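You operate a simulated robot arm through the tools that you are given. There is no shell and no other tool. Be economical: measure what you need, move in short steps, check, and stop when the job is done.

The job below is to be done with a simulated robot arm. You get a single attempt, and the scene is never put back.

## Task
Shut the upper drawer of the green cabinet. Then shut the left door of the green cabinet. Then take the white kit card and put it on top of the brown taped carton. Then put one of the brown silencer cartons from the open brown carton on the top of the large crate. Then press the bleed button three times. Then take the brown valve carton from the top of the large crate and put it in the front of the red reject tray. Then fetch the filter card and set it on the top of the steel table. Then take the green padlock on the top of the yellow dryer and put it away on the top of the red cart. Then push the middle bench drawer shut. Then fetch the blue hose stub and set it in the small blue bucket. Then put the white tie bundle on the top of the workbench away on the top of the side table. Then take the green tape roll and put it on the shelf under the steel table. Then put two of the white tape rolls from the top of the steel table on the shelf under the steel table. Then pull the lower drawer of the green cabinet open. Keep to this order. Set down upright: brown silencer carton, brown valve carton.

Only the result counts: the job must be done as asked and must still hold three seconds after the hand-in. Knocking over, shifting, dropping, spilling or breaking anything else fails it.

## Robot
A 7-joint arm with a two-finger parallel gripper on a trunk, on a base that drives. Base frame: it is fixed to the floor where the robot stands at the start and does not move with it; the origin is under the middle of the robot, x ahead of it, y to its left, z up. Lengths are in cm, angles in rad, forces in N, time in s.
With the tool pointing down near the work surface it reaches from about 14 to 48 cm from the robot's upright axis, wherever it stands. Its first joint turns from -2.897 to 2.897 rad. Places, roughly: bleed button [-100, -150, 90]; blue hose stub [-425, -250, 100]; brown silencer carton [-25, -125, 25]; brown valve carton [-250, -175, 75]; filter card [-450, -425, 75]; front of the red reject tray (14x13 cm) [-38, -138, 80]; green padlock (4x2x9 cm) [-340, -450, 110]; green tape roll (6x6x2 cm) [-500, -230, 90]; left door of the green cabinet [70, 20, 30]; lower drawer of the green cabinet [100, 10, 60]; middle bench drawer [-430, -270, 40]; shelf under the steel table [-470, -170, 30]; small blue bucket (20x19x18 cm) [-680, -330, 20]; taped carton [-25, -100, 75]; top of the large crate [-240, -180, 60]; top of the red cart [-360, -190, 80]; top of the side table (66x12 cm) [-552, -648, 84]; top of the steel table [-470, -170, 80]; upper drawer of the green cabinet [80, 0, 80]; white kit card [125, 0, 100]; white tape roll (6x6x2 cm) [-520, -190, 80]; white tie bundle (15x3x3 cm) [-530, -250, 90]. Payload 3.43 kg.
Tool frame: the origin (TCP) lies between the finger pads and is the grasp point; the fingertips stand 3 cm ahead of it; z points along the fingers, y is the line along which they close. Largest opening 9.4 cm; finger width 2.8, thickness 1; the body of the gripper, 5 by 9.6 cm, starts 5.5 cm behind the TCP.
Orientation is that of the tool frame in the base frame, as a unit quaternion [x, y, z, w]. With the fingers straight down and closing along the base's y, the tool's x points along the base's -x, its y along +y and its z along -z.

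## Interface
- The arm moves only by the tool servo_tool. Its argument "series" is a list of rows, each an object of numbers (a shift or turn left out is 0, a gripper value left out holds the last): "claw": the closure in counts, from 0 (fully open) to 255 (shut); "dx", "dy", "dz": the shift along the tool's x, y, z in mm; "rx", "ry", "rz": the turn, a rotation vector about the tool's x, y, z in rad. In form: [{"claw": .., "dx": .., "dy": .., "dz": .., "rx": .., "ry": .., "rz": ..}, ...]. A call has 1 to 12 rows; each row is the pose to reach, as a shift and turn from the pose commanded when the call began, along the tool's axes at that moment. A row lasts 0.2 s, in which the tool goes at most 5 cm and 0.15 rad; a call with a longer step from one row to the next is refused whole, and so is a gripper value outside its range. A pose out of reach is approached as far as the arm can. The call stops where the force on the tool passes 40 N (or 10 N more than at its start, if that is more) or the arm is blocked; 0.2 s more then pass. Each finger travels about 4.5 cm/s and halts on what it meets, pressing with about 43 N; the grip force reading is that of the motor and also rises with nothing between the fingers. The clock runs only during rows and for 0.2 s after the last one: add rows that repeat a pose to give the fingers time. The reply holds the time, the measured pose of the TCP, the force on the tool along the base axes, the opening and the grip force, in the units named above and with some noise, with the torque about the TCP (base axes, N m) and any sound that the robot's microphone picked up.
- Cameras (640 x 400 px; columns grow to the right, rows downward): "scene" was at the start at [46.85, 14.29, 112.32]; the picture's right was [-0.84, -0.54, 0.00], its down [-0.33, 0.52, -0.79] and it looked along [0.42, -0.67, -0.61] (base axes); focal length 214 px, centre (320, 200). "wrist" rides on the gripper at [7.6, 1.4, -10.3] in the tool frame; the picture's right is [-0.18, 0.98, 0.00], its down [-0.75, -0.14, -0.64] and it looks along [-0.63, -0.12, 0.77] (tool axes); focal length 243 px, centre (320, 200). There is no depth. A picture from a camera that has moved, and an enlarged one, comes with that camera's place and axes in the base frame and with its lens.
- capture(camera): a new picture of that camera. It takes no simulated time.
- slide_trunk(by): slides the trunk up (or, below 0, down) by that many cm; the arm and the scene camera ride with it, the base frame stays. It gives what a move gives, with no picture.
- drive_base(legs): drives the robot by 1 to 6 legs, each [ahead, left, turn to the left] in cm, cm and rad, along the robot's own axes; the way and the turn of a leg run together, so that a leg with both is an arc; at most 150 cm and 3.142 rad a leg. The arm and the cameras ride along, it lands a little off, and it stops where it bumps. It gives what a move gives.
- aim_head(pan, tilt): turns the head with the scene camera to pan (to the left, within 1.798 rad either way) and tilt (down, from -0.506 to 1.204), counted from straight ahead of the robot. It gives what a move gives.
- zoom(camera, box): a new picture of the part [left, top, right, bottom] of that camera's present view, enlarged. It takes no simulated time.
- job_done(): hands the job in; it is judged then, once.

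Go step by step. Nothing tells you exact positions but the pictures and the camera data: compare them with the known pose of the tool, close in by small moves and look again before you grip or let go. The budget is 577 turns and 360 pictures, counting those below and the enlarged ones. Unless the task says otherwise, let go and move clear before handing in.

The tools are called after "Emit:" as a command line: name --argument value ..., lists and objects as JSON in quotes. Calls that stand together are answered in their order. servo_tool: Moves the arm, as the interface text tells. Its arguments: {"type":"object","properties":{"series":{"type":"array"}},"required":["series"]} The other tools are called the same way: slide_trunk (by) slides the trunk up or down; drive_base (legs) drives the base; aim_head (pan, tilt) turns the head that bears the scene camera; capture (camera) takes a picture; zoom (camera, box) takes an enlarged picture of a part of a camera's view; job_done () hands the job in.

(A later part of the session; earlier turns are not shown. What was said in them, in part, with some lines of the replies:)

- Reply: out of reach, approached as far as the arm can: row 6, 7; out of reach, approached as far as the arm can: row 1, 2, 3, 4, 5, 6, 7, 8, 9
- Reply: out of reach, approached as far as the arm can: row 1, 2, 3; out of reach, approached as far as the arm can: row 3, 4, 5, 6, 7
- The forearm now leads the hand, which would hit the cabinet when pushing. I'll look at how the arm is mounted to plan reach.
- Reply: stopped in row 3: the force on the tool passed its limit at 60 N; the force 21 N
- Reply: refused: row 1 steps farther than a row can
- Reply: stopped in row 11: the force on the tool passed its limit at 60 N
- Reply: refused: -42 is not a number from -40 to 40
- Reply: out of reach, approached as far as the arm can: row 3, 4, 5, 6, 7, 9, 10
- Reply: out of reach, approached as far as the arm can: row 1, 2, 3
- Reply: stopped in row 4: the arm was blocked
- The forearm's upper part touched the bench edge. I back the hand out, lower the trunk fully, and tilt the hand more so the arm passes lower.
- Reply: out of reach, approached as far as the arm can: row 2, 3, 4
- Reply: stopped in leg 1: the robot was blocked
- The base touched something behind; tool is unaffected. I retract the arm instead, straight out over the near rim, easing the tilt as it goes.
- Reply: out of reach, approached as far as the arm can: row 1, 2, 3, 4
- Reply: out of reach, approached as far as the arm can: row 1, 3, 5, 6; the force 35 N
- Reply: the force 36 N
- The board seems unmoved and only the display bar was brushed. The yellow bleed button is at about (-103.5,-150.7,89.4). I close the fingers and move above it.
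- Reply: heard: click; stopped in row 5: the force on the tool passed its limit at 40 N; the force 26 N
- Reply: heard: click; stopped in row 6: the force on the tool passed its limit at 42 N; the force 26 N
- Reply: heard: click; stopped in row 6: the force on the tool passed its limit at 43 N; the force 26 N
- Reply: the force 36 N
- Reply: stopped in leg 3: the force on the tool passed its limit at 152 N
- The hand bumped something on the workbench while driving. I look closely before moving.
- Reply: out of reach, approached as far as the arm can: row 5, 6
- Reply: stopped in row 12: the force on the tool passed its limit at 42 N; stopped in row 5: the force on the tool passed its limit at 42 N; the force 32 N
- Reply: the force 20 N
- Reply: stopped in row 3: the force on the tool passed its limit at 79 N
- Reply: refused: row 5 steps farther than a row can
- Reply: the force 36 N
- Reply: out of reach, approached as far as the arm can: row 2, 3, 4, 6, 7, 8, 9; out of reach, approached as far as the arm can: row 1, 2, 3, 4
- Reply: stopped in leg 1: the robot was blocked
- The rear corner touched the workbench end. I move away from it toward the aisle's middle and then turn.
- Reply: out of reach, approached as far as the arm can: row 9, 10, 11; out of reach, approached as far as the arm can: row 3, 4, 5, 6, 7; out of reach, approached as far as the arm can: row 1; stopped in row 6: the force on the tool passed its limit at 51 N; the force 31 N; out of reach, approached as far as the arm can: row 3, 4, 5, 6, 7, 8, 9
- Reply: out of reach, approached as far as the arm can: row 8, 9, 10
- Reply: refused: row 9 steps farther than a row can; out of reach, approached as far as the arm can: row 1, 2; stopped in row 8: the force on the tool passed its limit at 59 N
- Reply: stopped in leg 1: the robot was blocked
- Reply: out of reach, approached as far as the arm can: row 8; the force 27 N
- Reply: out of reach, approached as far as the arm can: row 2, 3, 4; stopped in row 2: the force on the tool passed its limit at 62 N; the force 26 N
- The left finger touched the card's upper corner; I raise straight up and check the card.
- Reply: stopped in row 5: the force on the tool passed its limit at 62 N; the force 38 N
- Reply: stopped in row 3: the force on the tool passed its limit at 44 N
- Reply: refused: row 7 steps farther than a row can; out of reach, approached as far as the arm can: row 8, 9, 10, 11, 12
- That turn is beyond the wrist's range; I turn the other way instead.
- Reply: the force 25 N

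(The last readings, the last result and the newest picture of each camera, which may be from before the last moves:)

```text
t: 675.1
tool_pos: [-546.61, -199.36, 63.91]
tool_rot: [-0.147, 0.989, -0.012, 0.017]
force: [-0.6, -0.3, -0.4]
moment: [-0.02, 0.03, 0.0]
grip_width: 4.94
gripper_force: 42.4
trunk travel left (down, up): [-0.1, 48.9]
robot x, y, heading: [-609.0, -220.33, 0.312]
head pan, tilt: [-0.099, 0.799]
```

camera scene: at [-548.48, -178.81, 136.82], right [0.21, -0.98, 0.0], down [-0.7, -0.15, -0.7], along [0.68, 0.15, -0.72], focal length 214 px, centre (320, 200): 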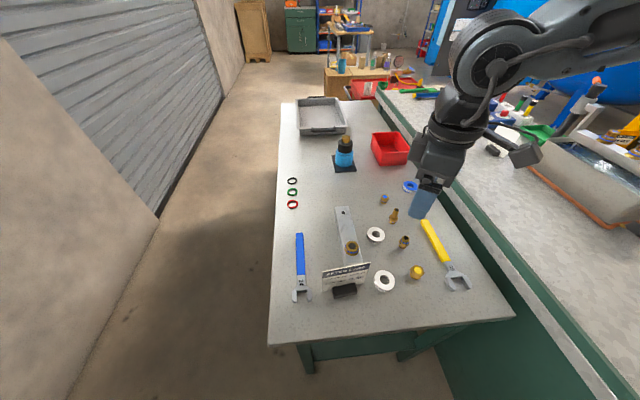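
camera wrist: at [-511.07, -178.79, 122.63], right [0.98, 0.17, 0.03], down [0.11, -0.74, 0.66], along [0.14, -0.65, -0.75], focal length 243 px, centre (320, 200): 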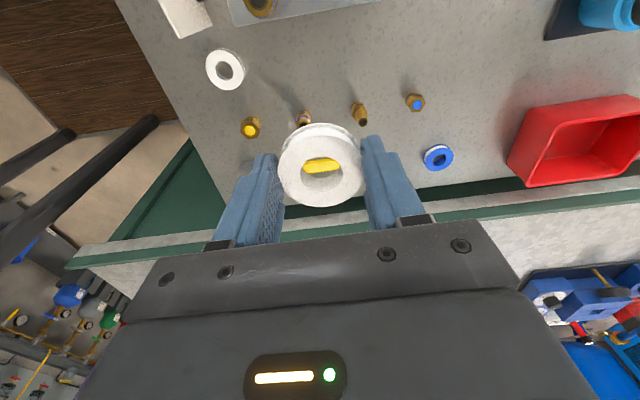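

Emit:
servo_tool --series '[{"dy": -45}, {"dy": -85}, {"dx": -30, "dy": -85, "dz": 35, "ry": -0.11}, {"dx": -60, "dy": -85, "dz": 70, "ry": -0.22}, {"dx": -90, "dy": -85, "dz": 105, "ry": -0.33}, {"dx": -120, "dy": -85, "dz": 140, "ry": -0.44}, {"dx": -145, "dy": -85, "dz": 180, "ry": -0.55}, {"dx": -170, "dy": -85, "dz": 215, "ry": -0.55}, {"dx": -170, "dy": -85, "dz": 240, "ry": -0.55}, {"dx": -170, "dy": -85, "dz": 240, "ry": -0.55}]'

Emit:
capture --camera "wrist"

Emit:
capture --camera "scene"

```text
t: 676.6
tool_pos: [-526.28, -208.05, 57.29]
tool_rot: [-0.168, 0.926, -0.058, 0.333]
force: [0.5, -0.7, -0.2]
moment: [0.01, -0.03, 0.01]
grip_width: 4.95
gripper_force: 42.5
trunk travel left (down, up): [-0.1, 48.9]
robot x, y, heading: [-610.11, -219.46, 0.319]
head pan, tilt: [-0.099, 0.799]
stopped in row 7: the arm was blocked; the commanded pose is now the measured one
```

```text
100 pictures are left
camera wrist: at [-538.66, -209.44, 60.52], right [-0.13, 0.99, -0.11], down [0.17, 0.13, 0.98], along [0.98, 0.11, -0.19], focal length 243 px, centre (320, 200)
```

wrist: 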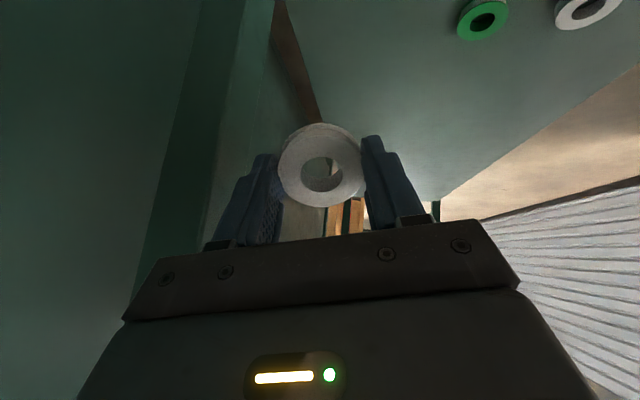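

```text
99 pictures are left
camera scene: at [-569.54, -183.81, 89.07], right [0.22, -0.98, 0.0], down [-0.7, -0.16, -0.7], along [0.68, 0.15, -0.71], focal length 214 px, centre (320, 200)
```

scene: 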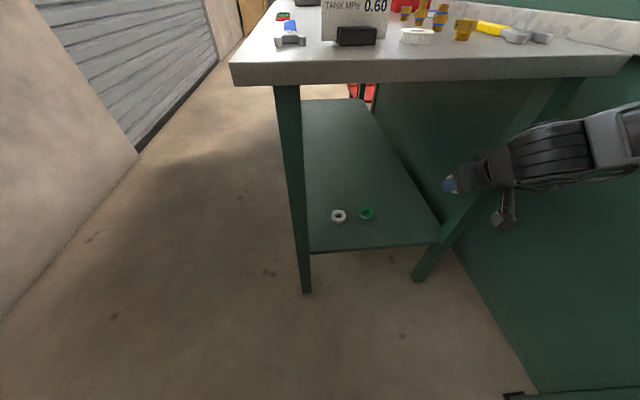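

The hand touched the table's right leg. I back out, straighten the hand, and will instead set the roll deeper between the two others.

Emit:
servo_tool --series '[{"dx": 24, "dy": -7, "dz": -51}, {"dx": 44, "dy": -14, "dz": -95}, {"dx": 58, "dy": -18, "dz": -124, "rx": -0.04, "ry": 0.12, "rz": 0.01}, {"dx": 71, "dy": -22, "dz": -153, "rx": -0.08, "ry": 0.24, "rz": 0.02}, {"dx": 71, "dy": -22, "dz": -153, "rx": -0.12, "ry": 0.36, "rz": 0.03}, {"dx": 71, "dy": -22, "dz": -153, "rx": -0.17, "ry": 0.49, "rz": 0.04}, {"dx": 71, "dy": -22, "dz": -153, "rx": -0.217, "ry": 0.623, "rz": 0.05}, {"dx": 71, "dy": -22, "dz": -153, "rx": -0.217, "ry": 0.623, "rz": 0.05}]'

Emit:
capture --camera "scene"

Emit:
capture --camera "wrist"

```text
refused: row 1 steps farther than a row can; nothing moved
```

```text
98 pictures are left
camera scene: at [-569.54, -183.81, 89.07], right [0.22, -0.98, 0.0], down [-0.7, -0.16, -0.7], along [0.68, 0.15, -0.71], focal length 214 px, centre (320, 200)
```

scene: 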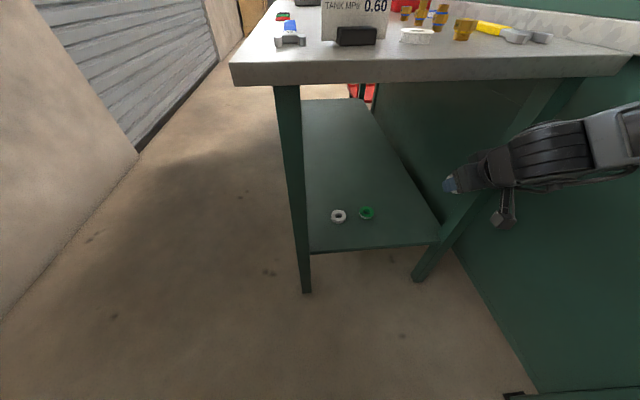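

```text
97 pictures are left
camera wrist: at [-538.66, -209.44, 60.52], right [-0.13, 0.99, -0.11], down [0.17, 0.13, 0.98], along [0.98, 0.11, -0.19], focal length 243 px, centre (320, 200)
```

wrist: 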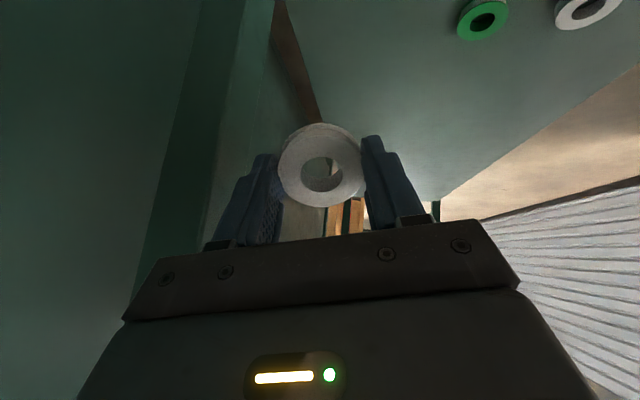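

Emit:
servo_tool --series '[{"dx": 18, "dy": -5, "dz": -38}, {"dx": 36, "dy": -11, "dz": -76}, {"dx": 54, "dy": -17, "dz": -114, "rx": -0.04, "ry": 0.12, "rz": 0.01}, {"dx": 71, "dy": -22, "dz": -153, "rx": -0.08, "ry": 0.24, "rz": 0.02}, {"dx": 71, "dy": -22, "dz": -153, "rx": -0.12, "ry": 0.36, "rz": 0.03}, {"dx": 71, "dy": -22, "dz": -153, "rx": -0.17, "ry": 0.49, "rz": 0.04}, {"dx": 71, "dy": -22, "dz": -153, "rx": -0.217, "ry": 0.623, "rz": 0.05}, {"dx": 71, "dy": -22, "dz": -153, "rx": -0.217, "ry": 0.623, "rz": 0.05}]'

Emit:
capture --camera "wrist"

```text
t: 678.5
tool_pos: [-540.47, -212.59, 64.08]
tool_rot: [-0.152, 0.988, 0.008, 0.004]
force: [0.2, 0.3, 0.3]
moment: [0.01, -0.03, 0.0]
grip_width: 4.94
gripper_force: 43.0
trunk travel left (down, up): [-0.1, 48.9]
robot x, y, heading: [-610.3, -219.54, 0.314]
head pan, tilt: [-0.099, 0.799]
```

```text
96 pictures are left
camera wrist: at [-548.16, -213.72, 74.4], right [-0.12, 0.99, 0.02], down [0.76, 0.08, 0.65], along [0.64, 0.09, -0.76], focal length 243 px, centre (320, 200)
```

wrist: 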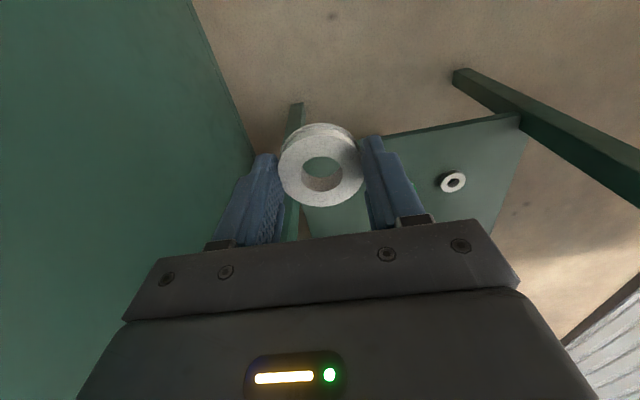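

Emit:
servo_tool --series '[{"dy": 45}, {"dy": 90}, {"dy": 135}, {"dy": 180}, {"dy": 198}, {"dy": 198}]'

Emit:
drive_base --legs '[[5, 0, 0]]'

Emit:
servo_tool --series '[{"dx": -25, "dz": 35, "ry": -0.11}, {"dx": -50, "dz": 70, "ry": -0.22}, {"dx": -75, "dz": 105, "ry": -0.33}, {"dx": -100, "dz": 140, "ry": -0.44}, {"dx": -120, "dz": 180, "ry": -0.55}, {"dx": -140, "dz": 215, "ry": -0.58}, {"dx": -140, "dz": 235, "ry": -0.58}, {"dx": -140, "dz": 235, "ry": -0.58}]'

Emit:
capture --camera "wrist"

Emit:
capture --camera "scene"

```text
t: 679.9
tool_pos: [-546.54, -193.65, 64.34]
tool_rot: [-0.154, 0.988, 0.01, 0.005]
force: [0.8, 0.0, 0.1]
moment: [-0.02, 0.0, -0.01]
grip_width: 4.95
gripper_force: 43.5
trunk travel left (down, up): [-0.1, 48.9]
robot x, y, heading: [-610.25, -219.17, 0.318]
head pan, tilt: [-0.099, 0.799]
```

```text
t: 680.8
tool_pos: [-541.8, -192.12, 64.45]
tool_rot: [-0.153, 0.988, 0.009, 0.004]
force: [-0.2, -0.8, -0.4]
moment: [0.02, -0.02, 0.03]
grip_width: 4.91
gripper_force: 42.9
trunk travel left (down, up): [-0.1, 48.9]
robot x, y, heading: [-605.34, -218.18, 0.313]
head pan, tilt: [-0.099, 0.799]
```

```text
t: 682.6
tool_pos: [-528.27, -187.49, 41.03]
tool_rot: [-0.144, 0.945, 0.053, 0.288]
force: [-0.2, -0.4, -1.4]
moment: [0.01, -0.02, 0.0]
grip_width: 4.93
gripper_force: 43.4
trunk travel left (down, up): [-0.1, 48.9]
robot x, y, heading: [-605.54, -217.68, 0.315]
head pan, tilt: [-0.099, 0.799]
```

```text
95 pictures are left
camera wrist: at [-540.14, -189.81, 45.49], right [-0.15, 0.98, 0.12], down [0.3, -0.07, 0.95], along [0.94, 0.18, -0.29], focal length 243 px, centre (320, 200)
```

wrist: 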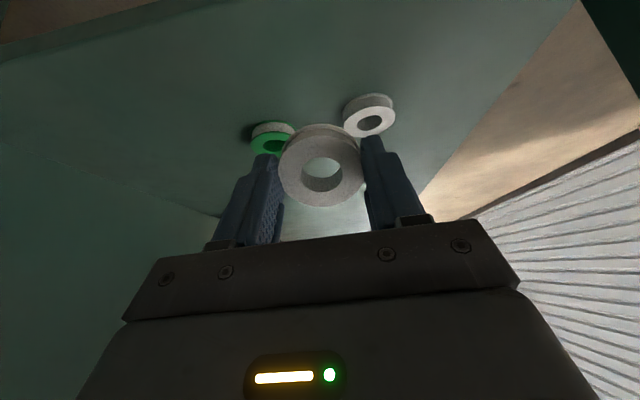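

```text
94 pictures are left
camera scene: at [-564.13, -182.49, 88.75], right [0.22, -0.98, 0.0], down [-0.7, -0.15, -0.7], along [0.68, 0.15, -0.72], focal length 214 px, centre (320, 200)
```

scene: 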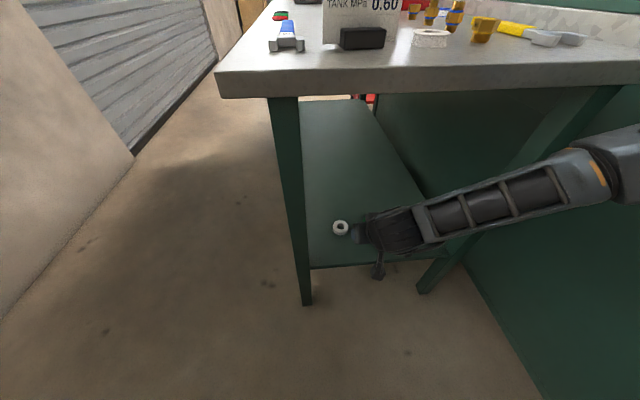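

Emit:
servo_tool --series '[{"dx": -35, "dz": 16}, {"dx": -71, "dz": 41}, {"dx": -107, "dz": 65}, {"dx": -143, "dz": 88}, {"dx": -150, "dz": 92}, {"dx": -150, "dz": 92}]'

Emit:
capture --camera "wrist"

Emit:
capture --camera "scene"

```text
t: 684.0
tool_pos: [-511.73, -182.98, 41.11]
tool_rot: [-0.14, 0.947, 0.053, 0.283]
force: [0.1, 0.5, 0.6]
moment: [0.0, -0.01, 0.01]
grip_width: 4.92
gripper_force: 43.1
trunk travel left (down, up): [-0.1, 48.9]
robot x, y, heading: [-605.36, -217.8, 0.317]
head pan, tilt: [-0.099, 0.799]
```

```text
93 pictures are left
camera wrist: at [-523.53, -185.24, 45.62], right [-0.14, 0.98, 0.12], down [0.31, -0.07, 0.95], along [0.94, 0.17, -0.29], focal length 243 px, centre (320, 200)
```

wrist: 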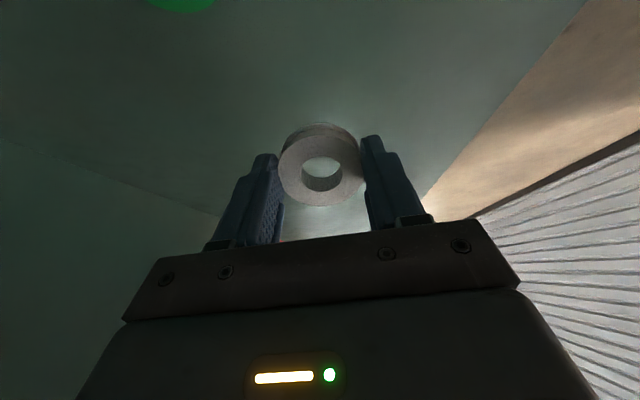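

```text
92 pictures are left
camera scene: at [-564.23, -182.71, 88.73], right [0.21, -0.98, 0.0], down [-0.7, -0.15, -0.7], along [0.68, 0.15, -0.72], focal length 214 px, centre (320, 200)
```

scene: 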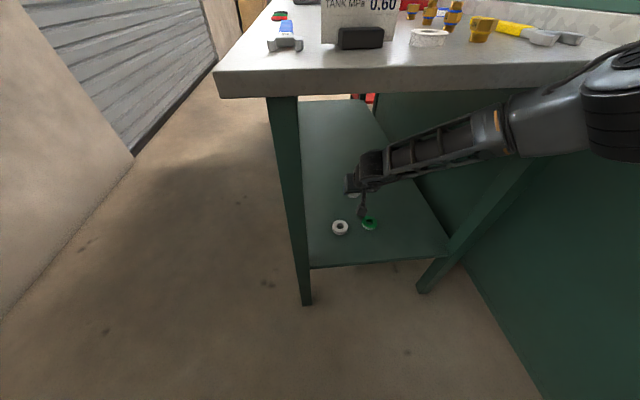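

Emit:
servo_tool --series '[{"dx": 8, "dz": 12}, {"dx": 14, "dz": 21}, {"dx": 18, "dz": 27}, {"dx": 21, "dz": 31}, {"dx": 24, "dz": 35}, {"dx": 27, "dz": 39}, {"dx": 30, "dz": 44}]'

Emit:
capture --camera "wrist"

```text
t: 685.6
tool_pos: [-511.45, -182.02, 36.42]
tool_rot: [-0.145, 0.946, 0.052, 0.287]
force: [-0.8, -0.3, -1.3]
moment: [0.01, -0.01, 0.02]
grip_width: 4.94
gripper_force: 43.3
trunk travel left (down, up): [-0.1, 48.9]
robot x, y, heading: [-605.33, -217.57, 0.318]
head pan, tilt: [-0.099, 0.799]
```

```text
91 pictures are left
camera wrist: at [-523.39, -184.47, 40.84], right [-0.15, 0.98, 0.12], down [0.3, -0.07, 0.95], along [0.94, 0.18, -0.29], focal length 243 px, centre (320, 200)
```

wrist: 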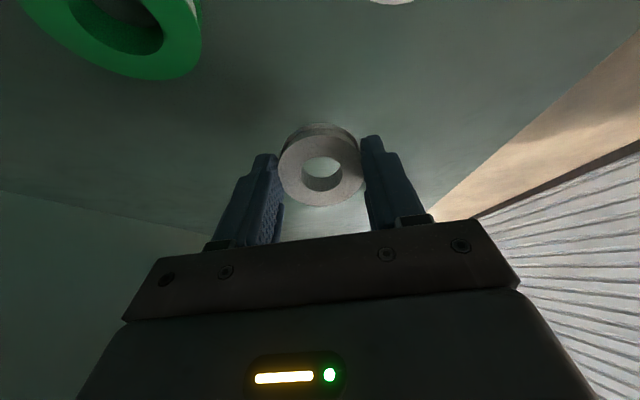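

Emit:
servo_tool --series '[{"dx": 3, "dz": 4}, {"dx": 6, "dz": 8}, {"dx": 9, "dz": 12}, {"dx": 11, "dz": 16}]'

```text
t: 686.6
tool_pos: [-511.59, -181.94, 34.44]
tool_rot: [-0.145, 0.945, 0.053, 0.287]
force: [-0.7, -0.2, -0.4]
moment: [-0.05, 0.0, 0.02]
grip_width: 4.95
gripper_force: 43.4
trunk travel left (down, up): [-0.1, 48.9]
robot x, y, heading: [-604.99, -217.75, 0.321]
head pan, tilt: [-0.099, 0.799]
```

Emit:
servo_tool --series '[{"dx": 2, "dz": 4}, {"dx": 2, "dz": 4, "claw": 180}, {"dx": 2, "dz": 4, "claw": 100}, {"dx": 2, "dz": 4, "claw": 50}, {"dx": 2, "dz": 4}, {"dx": 2, "dz": 4}]'

Emit:
capture --camera "wrist"

```text
t: 688.0
tool_pos: [-511.57, -182.02, 34.03]
tool_rot: [-0.144, 0.946, 0.052, 0.286]
force: [0.7, 0.6, -0.3]
moment: [0.01, -0.01, -0.05]
grip_width: 7.57
gripper_force: 0.1
trunk travel left (down, up): [-0.1, 48.9]
robot x, y, heading: [-605.47, -217.48, 0.32]
head pan, tilt: [-0.099, 0.799]
```

```text
90 pictures are left
camera wrist: at [-523.46, -184.37, 38.49], right [-0.15, 0.98, 0.12], down [0.3, -0.07, 0.95], along [0.94, 0.18, -0.29], focal length 243 px, centre (320, 200)
```

wrist: 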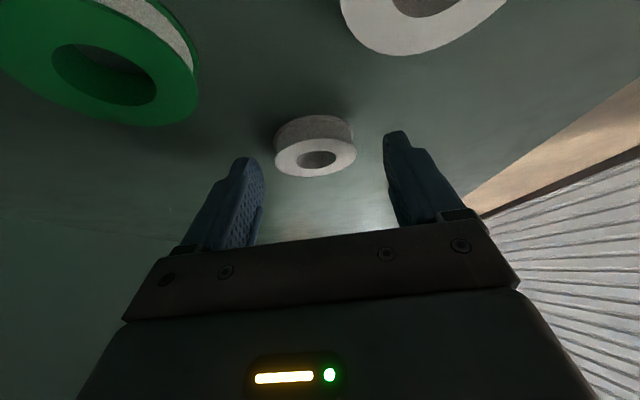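

The second white roll lies flat. Retreat up and out, then raise.

Emit:
servo_tool --series '[{"dx": -18, "dz": -28}, {"dx": -36, "dz": -55}, {"dx": -3, "dz": -77}, {"dx": 30, "dz": -99}, {"dx": 64, "dz": -121}, {"dx": 98, "dz": -143}, {"dx": 132, "dz": -165}, {"dx": 166, "dz": -187}, {"dx": 200, "dz": -209}, {"dx": 230, "dz": -229}, {"dx": 230, "dz": -229}]'

Emit:
servo_tool --series '[{"ry": 0.14}, {"ry": 0.28}, {"ry": 0.42}, {"ry": 0.57}, {"ry": 0.57}]'

Emit:
capture --camera "scene"

Emit:
slide_trunk --by 40

Emit:
slide_trunk --by 8

```text
t: 690.4
tool_pos: [-541.04, -189.34, 41.86]
tool_rot: [-0.142, 0.948, 0.043, 0.28]
force: [0.0, 0.4, 0.4]
moment: [-0.02, 0.03, 0.0]
grip_width: 7.57
gripper_force: 0.1
out of reach, approached as far as the arm can: row 9, 10, 11
trunk travel left (down, up): [-0.1, 48.9]
robot x, y, heading: [-605.7, -217.91, 0.318]
head pan, tilt: [-0.099, 0.799]
```

```text
t: 691.6
tool_pos: [-541.04, -189.4, 41.62]
tool_rot: [-0.153, 0.988, 0.01, 0.009]
force: [-0.4, -1.1, -0.2]
moment: [-0.02, -0.01, -0.02]
grip_width: 7.57
gripper_force: 0.1
trunk travel left (down, up): [-0.1, 48.9]
robot x, y, heading: [-605.13, -217.95, 0.316]
head pan, tilt: [-0.099, 0.799]
```

```text
89 pictures are left
camera scene: at [-564.13, -182.49, 88.76], right [0.22, -0.98, 0.0], down [-0.7, -0.15, -0.7], along [0.68, 0.15, -0.72], focal length 214 px, centre (320, 200)
```

scene: 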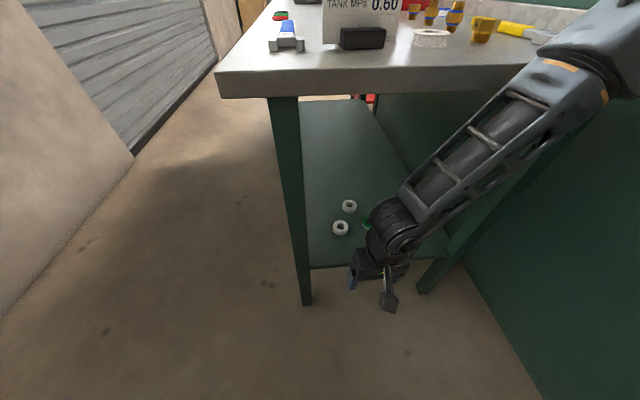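

```text
t: 695.4
tool_pos: [-541.1, -189.34, 81.61]
tool_rot: [-0.153, 0.988, 0.011, 0.008]
force: [-0.8, 0.5, -0.5]
moment: [-0.01, 0.02, 0.03]
grip_width: 7.53
gripper_force: 0.1
trunk travel left (down, up): [-40.1, 8.9]
robot x, y, heading: [-605.04, -217.8, 0.318]
head pan, tilt: [-0.099, 0.799]
```

```text
t: 696.6
tool_pos: [-541.14, -189.41, 89.74]
tool_rot: [-0.153, 0.988, 0.01, 0.01]
force: [-1.0, 0.9, 0.1]
moment: [0.01, 0.02, -0.01]
grip_width: 7.54
gripper_force: 0.0
trunk travel left (down, up): [-48.1, 0.9]
robot x, y, heading: [-605.48, -217.65, 0.314]
head pan, tilt: [-0.099, 0.799]
```

All rolls are on the shelf. Last job: the lower drawer of the green cabinet. I raise the arm and drive back along the aisle.

Emit:
servo_tool --series '[{"dz": -45}, {"dz": -90}, {"dz": -135}, {"dz": -180}, {"dz": -225}, {"dz": -260}, {"dz": -260}]'

Emit:
drive_base --legs '[[0, 62, 0], [110, 0, 0]]'

Emit:
aim_head --pan -0.2 --tilt 0.4

Emit:
capture --camera "scene"

```text
t: 698.2
tool_pos: [-541.56, -189.9, 116.0]
tool_rot: [-0.153, 0.988, 0.01, 0.008]
force: [-0.6, -0.9, 0.9]
moment: [0.01, 0.0, -0.01]
grip_width: 7.57
gripper_force: 0.2
trunk travel left (down, up): [-48.1, 0.9]
robot x, y, heading: [-605.29, -217.85, 0.319]
head pan, tilt: [-0.099, 0.799]
```

```text
t: 707.0
tool_pos: [-456.64, -94.79, 115.97]
tool_rot: [-0.157, 0.988, 0.011, 0.009]
force: [0.1, 0.5, 0.0]
moment: [-0.02, 0.03, 0.02]
grip_width: 7.52
gripper_force: 0.1
trunk travel left (down, up): [-48.1, 0.9]
robot x, y, heading: [-520.48, -123.08, 0.325]
head pan, tilt: [-0.099, 0.799]
```

```text
t: 707.8
tool_pos: [-456.56, -94.81, 115.87]
tool_rot: [-0.155, 0.988, 0.01, 0.008]
force: [-0.7, 0.4, 0.0]
moment: [-0.01, 0.04, -0.01]
grip_width: 7.57
gripper_force: 0.0
trunk travel left (down, up): [-48.1, 0.9]
robot x, y, heading: [-520.36, -123.27, 0.326]
head pan, tilt: [-0.201, 0.4]
```

```text
88 pictures are left
camera scene: at [-477.86, -88.1, 140.26], right [0.12, -0.99, 0.0], down [-0.39, -0.05, -0.92], along [0.91, 0.11, -0.39], focal length 214 px, centre (320, 200)
```

scene: 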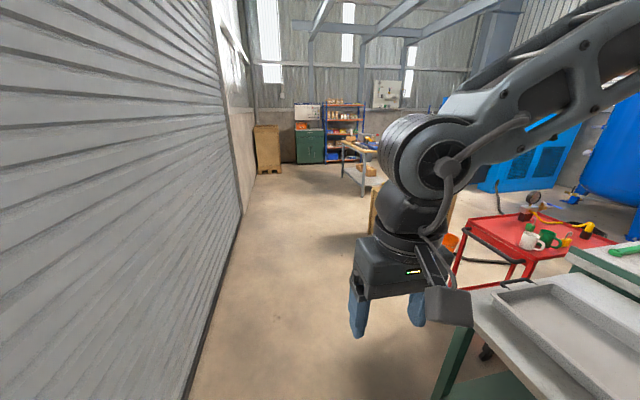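

Emit:
drive_base --legs '[[150, 0, -0.01], [150, 0, 0], [60, -50, 0], [130, 0, 0]]'

Emit:
capture --camera "scene"

```text
t: 732.4
tool_pos: [35.54, -20.99, 115.92]
tool_rot: [-0.1, 0.995, 0.009, 0.009]
force: [-0.1, -0.1, 0.2]
moment: [-0.01, 0.02, 0.02]
grip_width: 7.55
gripper_force: 0.1
trunk travel left (down, up): [-48.1, 0.9]
robot x, y, heading: [-31.34, -41.77, 0.212]
head pan, tilt: [-0.201, 0.4]
```

```text
87 pictures are left
camera scene: at [15.13, -11.94, 140.27], right [0.01, -1.0, 0.0], down [-0.39, 0.0, -0.92], along [0.92, 0.01, -0.39], focal length 214 px, centre (320, 200)
```

scene: 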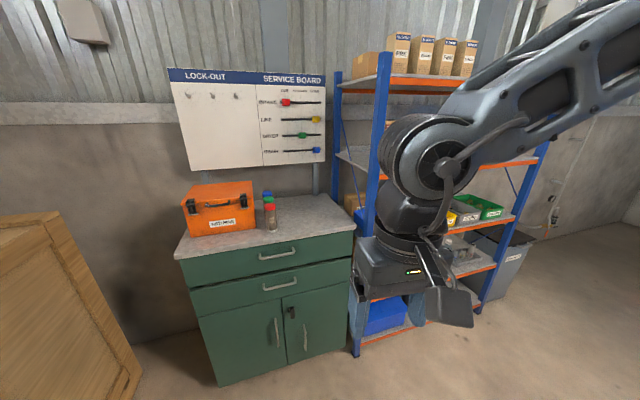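

The cabinet is in view, all shut; the lower handle is near (87.3,6.7,69). I square up and come to working distance.

Emit:
drive_base --legs '[[0, 0, 0.1], [30, 9, 0]]'

Emit:
slide_trunk --by -20

Emit:
aim_head --pan -0.1 --tilt 0.6

Emit:
capture --camera "scene"

Emit:
capture --camera "wrist"

```text
t: 735.0
tool_pos: [58.43, 3.08, 115.99]
tool_rot: [-0.148, 0.989, 0.01, 0.009]
force: [-0.2, -0.1, 0.0]
moment: [0.02, -0.02, -0.03]
grip_width: 7.57
gripper_force: 0.0
trunk travel left (down, up): [-48.1, 0.9]
robot x, y, heading: [-5.54, -24.39, 0.312]
head pan, tilt: [-0.201, 0.4]
```

```text
t: 737.2
tool_pos: [58.38, 3.11, 95.96]
tool_rot: [-0.149, 0.989, 0.011, 0.008]
force: [1.1, 0.2, 0.0]
moment: [0.0, -0.04, -0.02]
grip_width: 7.54
gripper_force: 0.1
trunk travel left (down, up): [-28.1, 20.9]
robot x, y, heading: [-5.38, -24.28, 0.308]
head pan, tilt: [-0.201, 0.4]
```

```text
t: 737.9
tool_pos: [58.44, 3.13, 95.95]
tool_rot: [-0.148, 0.989, 0.01, 0.008]
force: [0.0, 0.5, -0.1]
moment: [-0.01, -0.01, -0.01]
grip_width: 7.55
gripper_force: 0.1
trunk travel left (down, up): [-28.1, 20.9]
robot x, y, heading: [-5.43, -24.39, 0.31]
head pan, tilt: [-0.099, 0.6]
```

```text
86 pictures are left
camera scene: at [36.73, 10.87, 118.45], right [0.21, -0.98, 0.0], down [-0.55, -0.12, -0.83], along [0.81, 0.17, -0.56], focal length 214 px, centre (320, 200)
```

scene: 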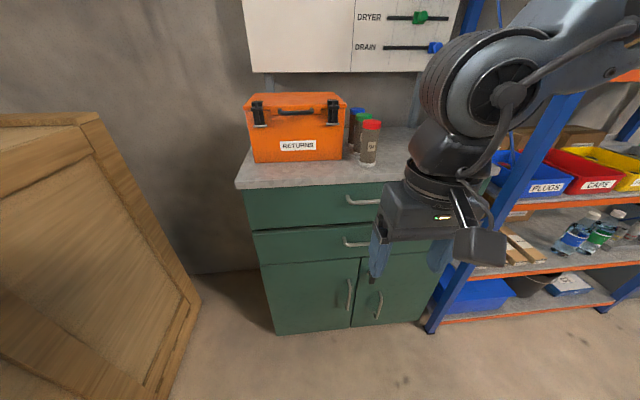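

```text
85 pictures are left
camera wrist: at [50.62, 1.97, 106.16], right [-0.11, 0.99, 0.02], down [0.75, 0.07, 0.65], along [0.65, 0.09, -0.76], focal length 243 px, centre (320, 200)
```

wrist: 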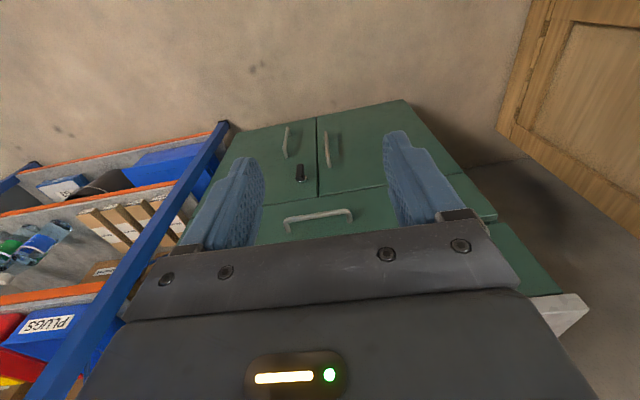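

I turn the hand so the fingers close in the vertical plane, then tilt forward toward the lower handle.

Emit:
servo_tool --series '[{"rz": 0.14, "claw": 140}, {"rz": 0.28}, {"rz": 0.42}, {"rz": 0.56}, {"rz": 0.7}, {"rz": 0.84}, {"rz": 0.98}, {"rz": 1.12}, {"rz": 1.26}, {"rz": 1.4}, {"rz": 1.52}, {"rz": 1.52}]'

Emit:
servo_tool --series '[{"dx": -6, "dy": 22, "dz": 10, "rx": -0.13}, {"dx": -12, "dy": 44, "dz": 20, "rx": -0.26}, {"dx": -18, "dy": 66, "dz": 35, "rx": -0.39}, {"dx": -24, "dy": 88, "dz": 50, "rx": -0.52}, {"dx": -30, "dy": 110, "dz": 70, "rx": -0.65}, {"dx": -36, "dy": 130, "dz": 95, "rx": -0.78}, {"dx": -42, "dy": 145, "dz": 125, "rx": -0.91}, {"dx": -46, "dy": 155, "dz": 160, "rx": -1.0}, {"dx": -50, "dy": 160, "dz": 195, "rx": -1.0}, {"dx": -50, "dy": 160, "dz": 225, "rx": -1.0}, {"dx": -50, "dy": 160, "dz": 225, "rx": -1.0}]'

Emit:
capture --camera "scene"

Emit:
capture --camera "wrist"

```text
t: 740.5
tool_pos: [58.4, 3.01, 95.99]
tool_rot: [0.574, 0.819, 0.013, -0.001]
force: [-0.2, -0.3, 0.2]
moment: [0.04, 0.01, 0.02]
grip_width: 4.21
gripper_force: 0.0
trunk travel left (down, up): [-28.1, 20.9]
robot x, y, heading: [-5.59, -24.21, 0.308]
head pan, tilt: [-0.099, 0.6]
```

```text
t: 742.9
tool_pos: [75.71, 11.01, 79.18]
tool_rot: [0.533, 0.72, 0.349, 0.276]
force: [-4.9, 10.1, 0.0]
moment: [-0.52, -0.28, -0.66]
grip_width: 4.26
gripper_force: 0.2
out of reach, approached as far as the arm can: row 7, 8, 9, 10, 11
trunk travel left (down, up): [-28.1, 20.9]
robot x, y, heading: [-5.21, -24.54, 0.308]
head pan, tilt: [-0.099, 0.6]
```

```text
84 pictures are left
camera scene: at [36.72, 11.04, 118.39], right [0.21, -0.98, 0.0], down [-0.55, -0.12, -0.82], along [0.81, 0.17, -0.57], focal length 214 px, centre (320, 200)
```

scene: 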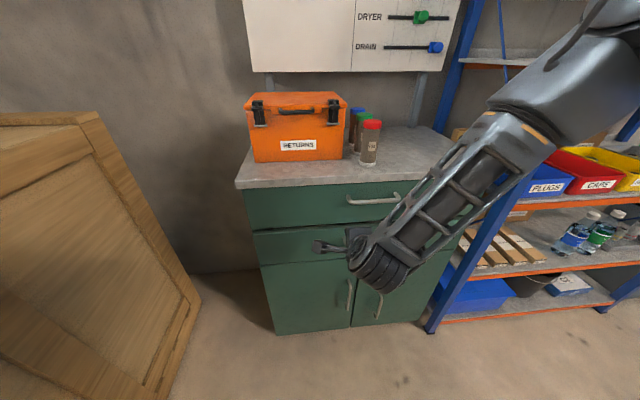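

```text
83 pictures are left
camera wrist: at [66.61, 16.37, 86.47], right [0.62, 0.01, 0.79], down [-0.36, -0.88, 0.29], along [0.7, -0.47, -0.54], focal length 243 px, centre (320, 200)
```

wrist: 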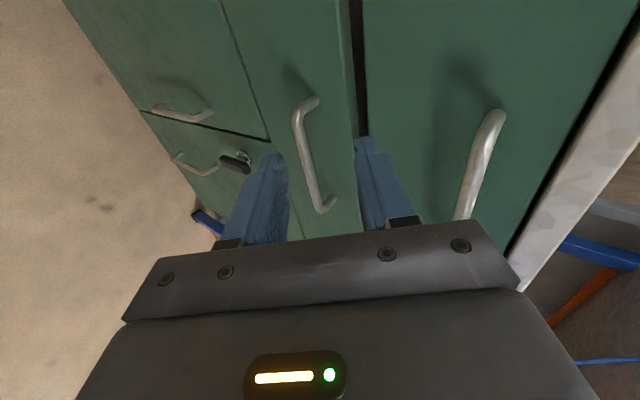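

The lower handle lies between the fingers' line; its centre is about (88.4,6.2,68.8). I shift right to centre on it.

Emit:
servo_tool --series '[{"dx": -40, "dy": -10}, {"dx": -79, "dy": -19}, {"dx": -79, "dy": -19}]'

Emit:
capture --camera "wrist"

```text
t: 743.7
tool_pos: [77.11, 6.79, 80.32]
tool_rot: [0.537, 0.725, 0.331, 0.278]
force: [-0.6, -0.6, 0.5]
moment: [-0.02, -0.01, 0.02]
grip_width: 4.22
gripper_force: 0.1
out of reach, approached as far as the arm can: row 1, 2, 3
trunk travel left (down, up): [-28.1, 20.9]
robot x, y, heading: [-5.49, -24.14, 0.304]
head pan, tilt: [-0.099, 0.6]
```

```text
82 pictures are left
camera wrist: at [68.12, 12.59, 87.74], right [0.63, 0.02, 0.77], down [-0.37, -0.87, 0.33], along [0.68, -0.49, -0.54], focal length 243 px, centre (320, 200)
```

wrist: 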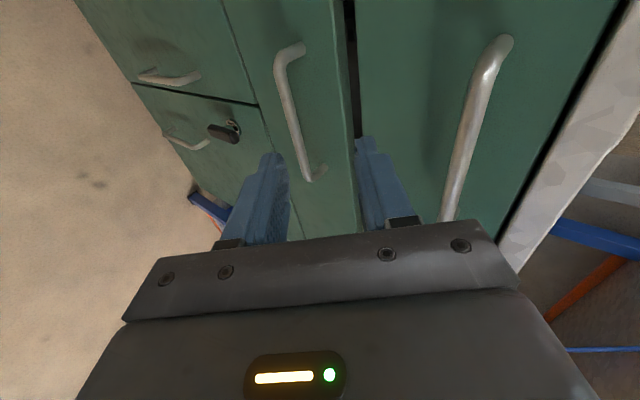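

Emit:
servo_tool --series '[{"dx": -15, "dy": -12, "dz": 20}, {"dx": -31, "dy": -24, "dz": 45}, {"dx": -31, "dy": -24, "dz": 80}, {"dx": -31, "dy": -24, "dz": 80}]'

Emit:
capture --camera "wrist"

Emit:
zoom --camera "scene" --box '[260, 140, 480, 320]'

```text
t: 744.7
tool_pos: [80.83, 6.95, 78.87]
tool_rot: [0.531, 0.737, 0.327, 0.26]
force: [0.5, 0.2, -0.3]
moment: [0.01, 0.01, 0.0]
grip_width: 4.25
gripper_force: 0.1
out of reach, approached as far as the arm can: row 1, 2, 3, 4
trunk travel left (down, up): [-28.1, 20.9]
robot x, y, heading: [-5.66, -24.25, 0.309]
head pan, tilt: [-0.099, 0.6]
```

```text
81 pictures are left
camera wrist: at [71.87, 12.4, 86.45], right [0.66, 0.04, 0.75], down [-0.33, -0.88, 0.34], along [0.68, -0.47, -0.56], focal length 243 px, centre (320, 200)
```

wrist: 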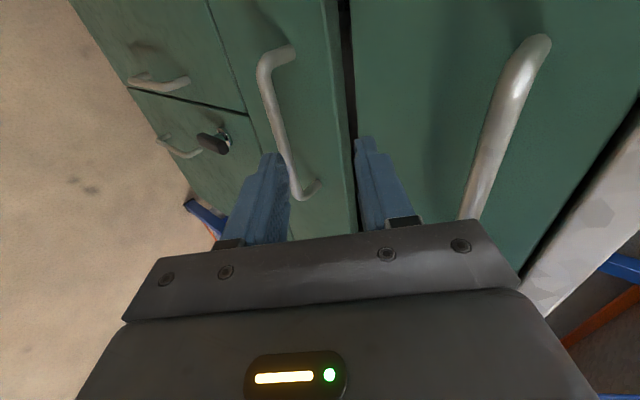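

```text
2.22 times, centred on (370, 230) of scene
camera zoom: at [36.71, 10.9, 118.45], right [0.21, -0.98, 0.0], down [-0.55, -0.12, -0.83], along [0.81, 0.17, -0.56], focal length 477 px, centre (209, 133)
```

zoom: 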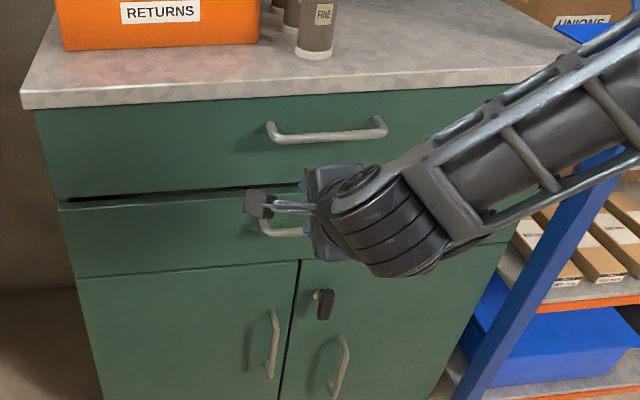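

The arm can't go lower in this pose, so I use the trunk and base instead.

Emit:
slide_trunk --by -9.2

Emit:
capture --camera "wrist"

Emit:
zoom --camera "scene" --box '[260, 100, 480, 280]'

```text
t: 746.0
tool_pos: [80.84, 6.91, 69.55]
tool_rot: [0.531, 0.737, 0.328, 0.26]
force: [0.3, 0.0, 0.0]
moment: [0.03, 0.01, -0.01]
grip_width: 4.24
gripper_force: 0.1
trunk travel left (down, up): [-18.9, 30.1]
robot x, y, heading: [-5.71, -24.26, 0.308]
head pan, tilt: [-0.099, 0.6]
```

```text
79 pictures are left
camera wrist: at [71.86, 12.4, 77.24], right [0.66, 0.04, 0.75], down [-0.33, -0.88, 0.34], along [0.68, -0.47, -0.57], focal length 243 px, centre (320, 200)
```

wrist: 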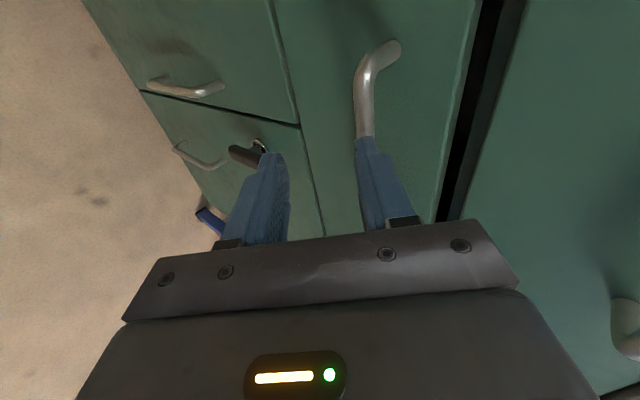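

```text
2.22 times, centred on (370, 190) of scene
camera zoom: at [36.73, 10.88, 109.25], right [0.21, -0.98, 0.0], down [-0.55, -0.12, -0.82], along [0.81, 0.17, -0.57], focal length 477 px, centre (209, 222)
```

zoom: 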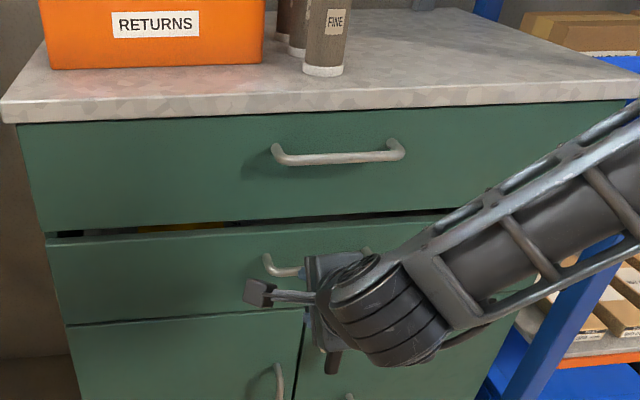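

The bar is 5 cm ahead of the fingers at the right height. I drive ahead 5 cm.

Emit:
drive_base --legs '[[4.8, 0, 0]]'

Emit:
capture --camera "wrist"

Emit:
zoom --camera "scene" --box '[260, 100, 480, 280]'

```text
t: 746.8
tool_pos: [82.28, 7.53, 69.72]
tool_rot: [0.531, 0.737, 0.327, 0.26]
force: [-14.6, -8.0, 11.9]
moment: [0.25, -0.3, 0.09]
grip_width: 4.15
gripper_force: 0.1
trunk travel left (down, up): [-18.9, 30.1]
robot x, y, heading: [-3.77, -23.69, 0.314]
head pan, tilt: [-0.099, 0.6]
stopped in leg 1: the force on the tool passed its limit at 222 N (the readings are from after the stop); the commanded pose is now the measured one
```

```text
77 pictures are left
camera wrist: at [73.36, 12.89, 77.32], right [0.66, 0.04, 0.75], down [-0.33, -0.88, 0.34], along [0.68, -0.47, -0.57], focal length 243 px, centre (320, 200)
```

wrist: 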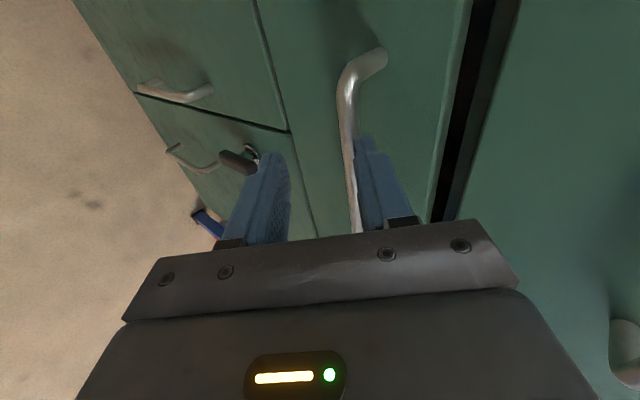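

```text
2.22 times, centred on (370, 190) of scene
camera zoom: at [38.54, 11.43, 109.26], right [0.21, -0.98, 0.0], down [-0.55, -0.12, -0.83], along [0.81, 0.17, -0.56], focal length 477 px, centre (209, 222)
```

zoom: 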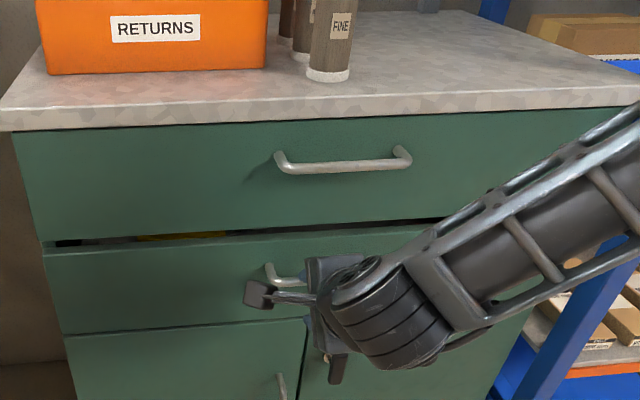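

The upper fingertip met the bar. I back off, raise 1.5 cm, and come in again.

Emit:
drive_base --legs '[[-2.5, 0, 0]]'

Emit:
slide_trunk --by 1.5

Emit:
drive_base --legs '[[3, 0, 0]]'

Emit:
capture --camera "wrist"

```text
t: 747.6
tool_pos: [79.91, 6.78, 69.59]
tool_rot: [0.532, 0.737, 0.326, 0.259]
force: [-0.1, -0.1, 0.8]
moment: [0.0, -0.01, -0.01]
grip_width: 4.23
gripper_force: 0.0
trunk travel left (down, up): [-18.9, 30.1]
robot x, y, heading: [-6.03, -24.25, 0.312]
head pan, tilt: [-0.099, 0.6]
```

```text
t: 748.2
tool_pos: [79.83, 6.65, 71.25]
tool_rot: [0.532, 0.737, 0.327, 0.26]
force: [0.0, 0.4, -0.3]
moment: [-0.02, -0.02, -0.02]
grip_width: 4.24
gripper_force: 0.0
trunk travel left (down, up): [-20.4, 28.6]
robot x, y, heading: [-6.17, -24.47, 0.306]
head pan, tilt: [-0.099, 0.6]
```

```text
t: 749.1
tool_pos: [82.67, 7.71, 71.15]
tool_rot: [0.531, 0.737, 0.327, 0.26]
force: [-0.1, -0.6, 0.1]
moment: [-0.01, 0.0, 0.0]
grip_width: 4.26
gripper_force: 0.1
trunk travel left (down, up): [-20.4, 28.6]
robot x, y, heading: [-3.34, -23.85, 0.306]
head pan, tilt: [-0.099, 0.6]
```

```text
75 pictures are left
camera wrist: at [73.84, 13.11, 78.76], right [0.66, 0.04, 0.75], down [-0.33, -0.88, 0.34], along [0.68, -0.47, -0.57], focal length 243 px, centre (320, 200)
```

wrist: 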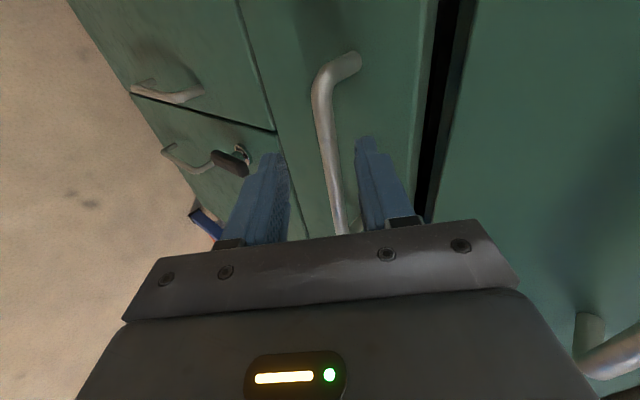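

The bar is now between the fingers. Two more centimetres, then close.

Emit:
drive_base --legs '[[2, 0, 0]]'

Emit:
servo_tool --series '[{"claw": 255}, {}, {}, {}, {}]'

Emit:
capture --camera "wrist"

```text
t: 749.9
tool_pos: [84.54, 8.28, 71.1]
tool_rot: [0.531, 0.737, 0.327, 0.259]
force: [0.0, -0.8, -0.1]
moment: [0.01, 0.03, 0.03]
grip_width: 4.24
gripper_force: 0.0
trunk travel left (down, up): [-20.4, 28.6]
robot x, y, heading: [-1.39, -22.85, 0.306]
head pan, tilt: [-0.099, 0.6]
```

```text
t: 750.9
tool_pos: [84.07, 8.18, 70.7]
tool_rot: [0.535, 0.738, 0.324, 0.254]
force: [2.0, 1.1, -8.1]
moment: [1.01, 0.46, -0.85]
grip_width: 1.2
gripper_force: 45.3
trunk travel left (down, up): [-20.4, 28.6]
robot x, y, heading: [-1.34, -22.75, 0.313]
head pan, tilt: [-0.099, 0.6]
stopped in row 5: the force on the tool passed its limit at 42 N (the readings are from after the stop); the commanded pose is now the measured one
```

```text
74 pictures are left
camera wrist: at [75.43, 13.58, 78.43], right [0.67, 0.04, 0.74], down [-0.33, -0.88, 0.34], along [0.67, -0.47, -0.58], focal length 243 px, centre (320, 200)
```

wrist: 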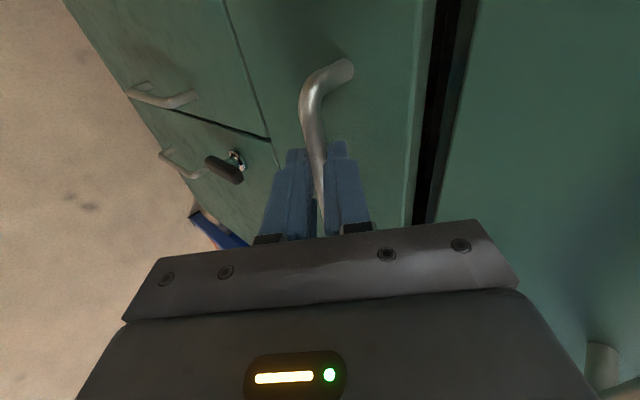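

Gripped. Pull by driving back.

Emit:
drive_base --legs '[[-6, 0, 0]]'

Emit:
zoom --camera "scene" --box '[200, 80, 480, 300]'

```text
t: 751.9
tool_pos: [78.6, 6.27, 70.65]
tool_rot: [0.534, 0.738, 0.323, 0.256]
force: [3.4, -6.9, -10.6]
moment: [1.06, 0.58, -0.57]
grip_width: 1.19
gripper_force: 44.6
trunk travel left (down, up): [-20.4, 28.6]
robot x, y, heading: [-7.0, -24.82, 0.314]
head pan, tilt: [-0.099, 0.6]
```

```text
1.82 times, centred on (340, 190) of scene
camera zoom: at [35.14, 10.42, 110.73], right [0.21, -0.98, 0.0], down [-0.55, -0.12, -0.82], along [0.81, 0.17, -0.57], focal length 390 px, centre (284, 218)
```

zoom: 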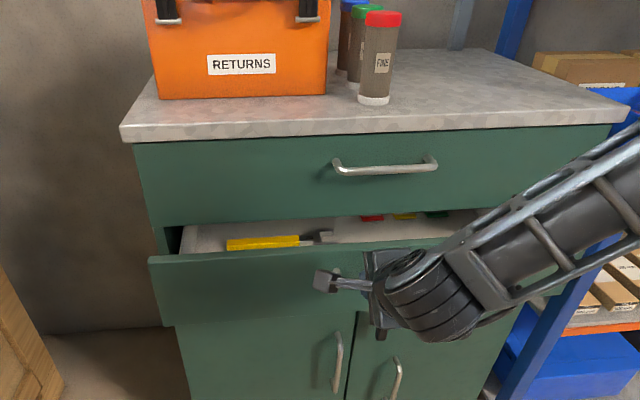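

It's opening. Pull further.

Emit:
drive_base --legs '[[-12, 0, 0]]'

Emit:
zoom --camera "scene" --box '[200, 80, 480, 300]'

```text
t: 753.1
tool_pos: [66.95, 2.61, 70.73]
tool_rot: [0.535, 0.737, 0.322, 0.257]
force: [6.3, -13.3, -4.3]
moment: [0.77, 0.36, -0.97]
grip_width: 1.18
gripper_force: 45.4
trunk travel left (down, up): [-20.4, 28.6]
robot x, y, heading: [-18.7, -28.58, 0.311]
head pan, tilt: [-0.099, 0.6]
```

```text
1.82 times, centred on (340, 190) of scene
camera zoom: at [23.54, 6.76, 110.74], right [0.21, -0.98, 0.0], down [-0.55, -0.12, -0.82], along [0.81, 0.17, -0.57], focal length 390 px, centre (284, 218)
```

zoom: 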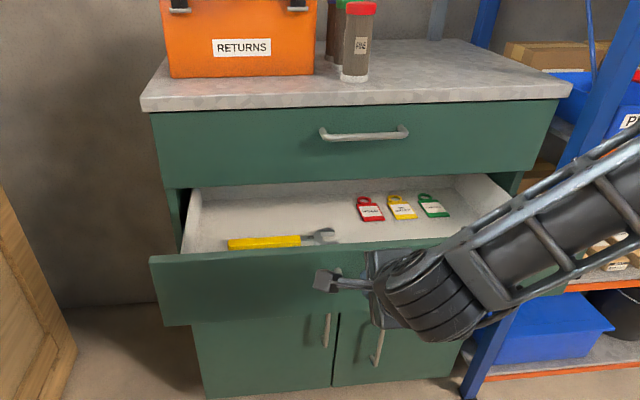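

Emit:
drive_base --legs '[[-8, 0, 0]]'

```text
t: 754.2
tool_pos: [59.4, 0.14, 70.73]
tool_rot: [0.533, 0.739, 0.323, 0.257]
force: [5.8, -10.6, -1.8]
moment: [0.9, 0.34, -0.87]
grip_width: 1.18
gripper_force: 45.2
trunk travel left (down, up): [-20.4, 28.6]
robot x, y, heading: [-26.56, -31.32, 0.312]
head pan, tilt: [-0.099, 0.6]
```

Emit:
drive_base --legs '[[-5, 0, 0]]'

Emit:
capture --camera "scene"

```text
t: 755.1
tool_pos: [54.23, -1.56, 70.68]
tool_rot: [0.534, 0.738, 0.321, 0.258]
force: [0.4, -0.3, 0.0]
moment: [0.0, 0.01, 0.04]
grip_width: 0.0
gripper_force: 32.9
trunk travel left (down, up): [-20.4, 28.6]
robot x, y, heading: [-31.47, -32.76, 0.314]
head pan, tilt: [-0.099, 0.6]
```

```text
71 pictures are left
camera scene: at [10.86, 2.78, 110.74], right [0.21, -0.98, 0.0], down [-0.55, -0.12, -0.83], along [0.81, 0.17, -0.56], focal length 214 px, centre (320, 200)
```

scene: 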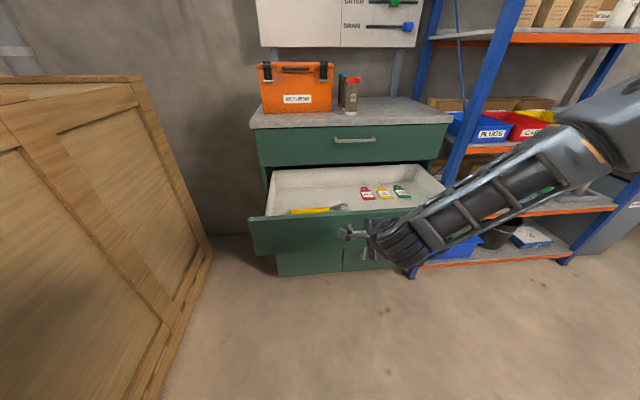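

The drawer reached its stop and the bar slipped free, so it is fully open. I back clear and check.

Emit:
drive_base --legs '[[-15, 0, 0]]'

Emit:
zoom --camera "scene" --box '[220, 40, 500, 300]'

Emit:
aim_head --pan -1.6 --tilt 0.4

Emit:
capture --camera "scene"

```text
t: 756.5
tool_pos: [39.92, -6.49, 70.65]
tool_rot: [0.535, 0.737, 0.321, 0.258]
force: [0.0, -0.4, 0.0]
moment: [0.03, -0.02, 0.0]
grip_width: 0.0
gripper_force: 33.2
trunk travel left (down, up): [-20.4, 28.6]
robot x, y, heading: [-46.04, -36.92, 0.311]
head pan, tilt: [-0.099, 0.6]
```

```text
1.54 times, centred on (360, 170) of scene
camera zoom: at [-3.57, -2.03, 110.75], right [0.21, -0.98, 0.0], down [-0.55, -0.12, -0.83], along [0.81, 0.17, -0.56], focal length 330 px, centre (258, 246)
```

zoom: 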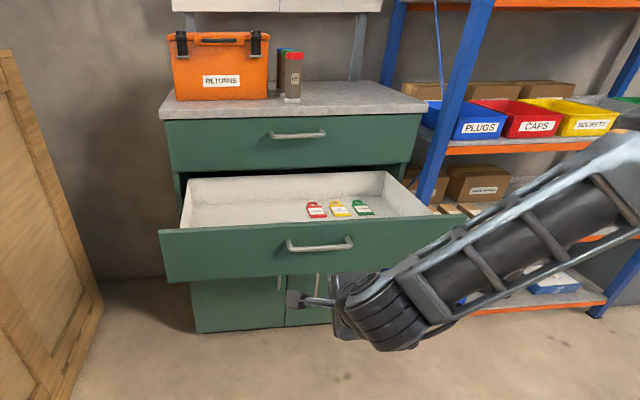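

```text
t: 758.1
tool_pos: [39.88, -6.45, 70.56]
tool_rot: [0.535, 0.737, 0.322, 0.258]
force: [0.0, 0.1, 0.6]
moment: [0.0, -0.01, 0.01]
grip_width: 0.04
gripper_force: 32.9
trunk travel left (down, up): [-20.4, 28.6]
robot x, y, heading: [-46.12, -37.14, 0.313]
head pan, tilt: [-1.6, 0.4]
```

```text
69 pictures are left
camera scene: at [-9.64, -12.78, 112.57], right [-0.96, -0.28, 0.0], down [-0.11, 0.37, -0.92], along [0.26, -0.89, -0.39], focal length 214 px, centre (320, 200)
```

scene: 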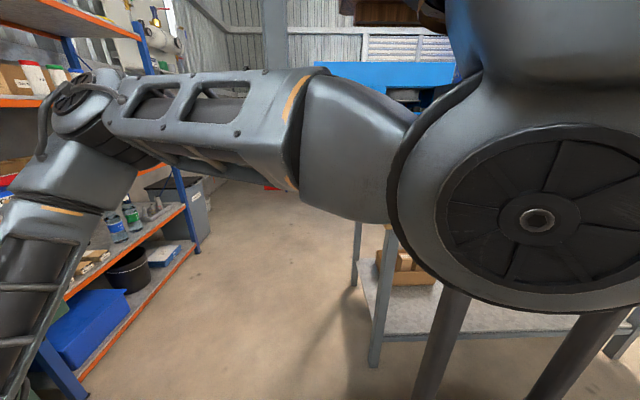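

The lower drawer is fully open, the upper drawer and left door are still shut, and the hand is clear. Handing in.

Emit:
job_done

```text
The job is handed in.
```

I carried out all fourteen steps in the order given and handed the job in. I don't know the verdict: the hand-in only returned that it was received.

Things that could count against it:
- **White stand on the workbench:** the hand bumped it while driving (152 N). It was still standing in the same place afterwards.
- **Test board:** the hand brushed the pressure display while driving up to the bench. The board itself did not move.
- **Base contacts:** the base was blocked three times: once from behind, near the shelf rack; twice by the workbench end. I saw nothing displaced.
- **Arm contacts:** the arm touched the edge of the bench with the shelf of cartons, and the steel table's right leg. I saw nothing displaced.
- **Filter card:** a finger pressed on its top corner after I had placed it. It stayed standing.
- **Lower drawer:** the handle slipped out of the grip at the end of the pull, with the drawer open about 26–30 cm.
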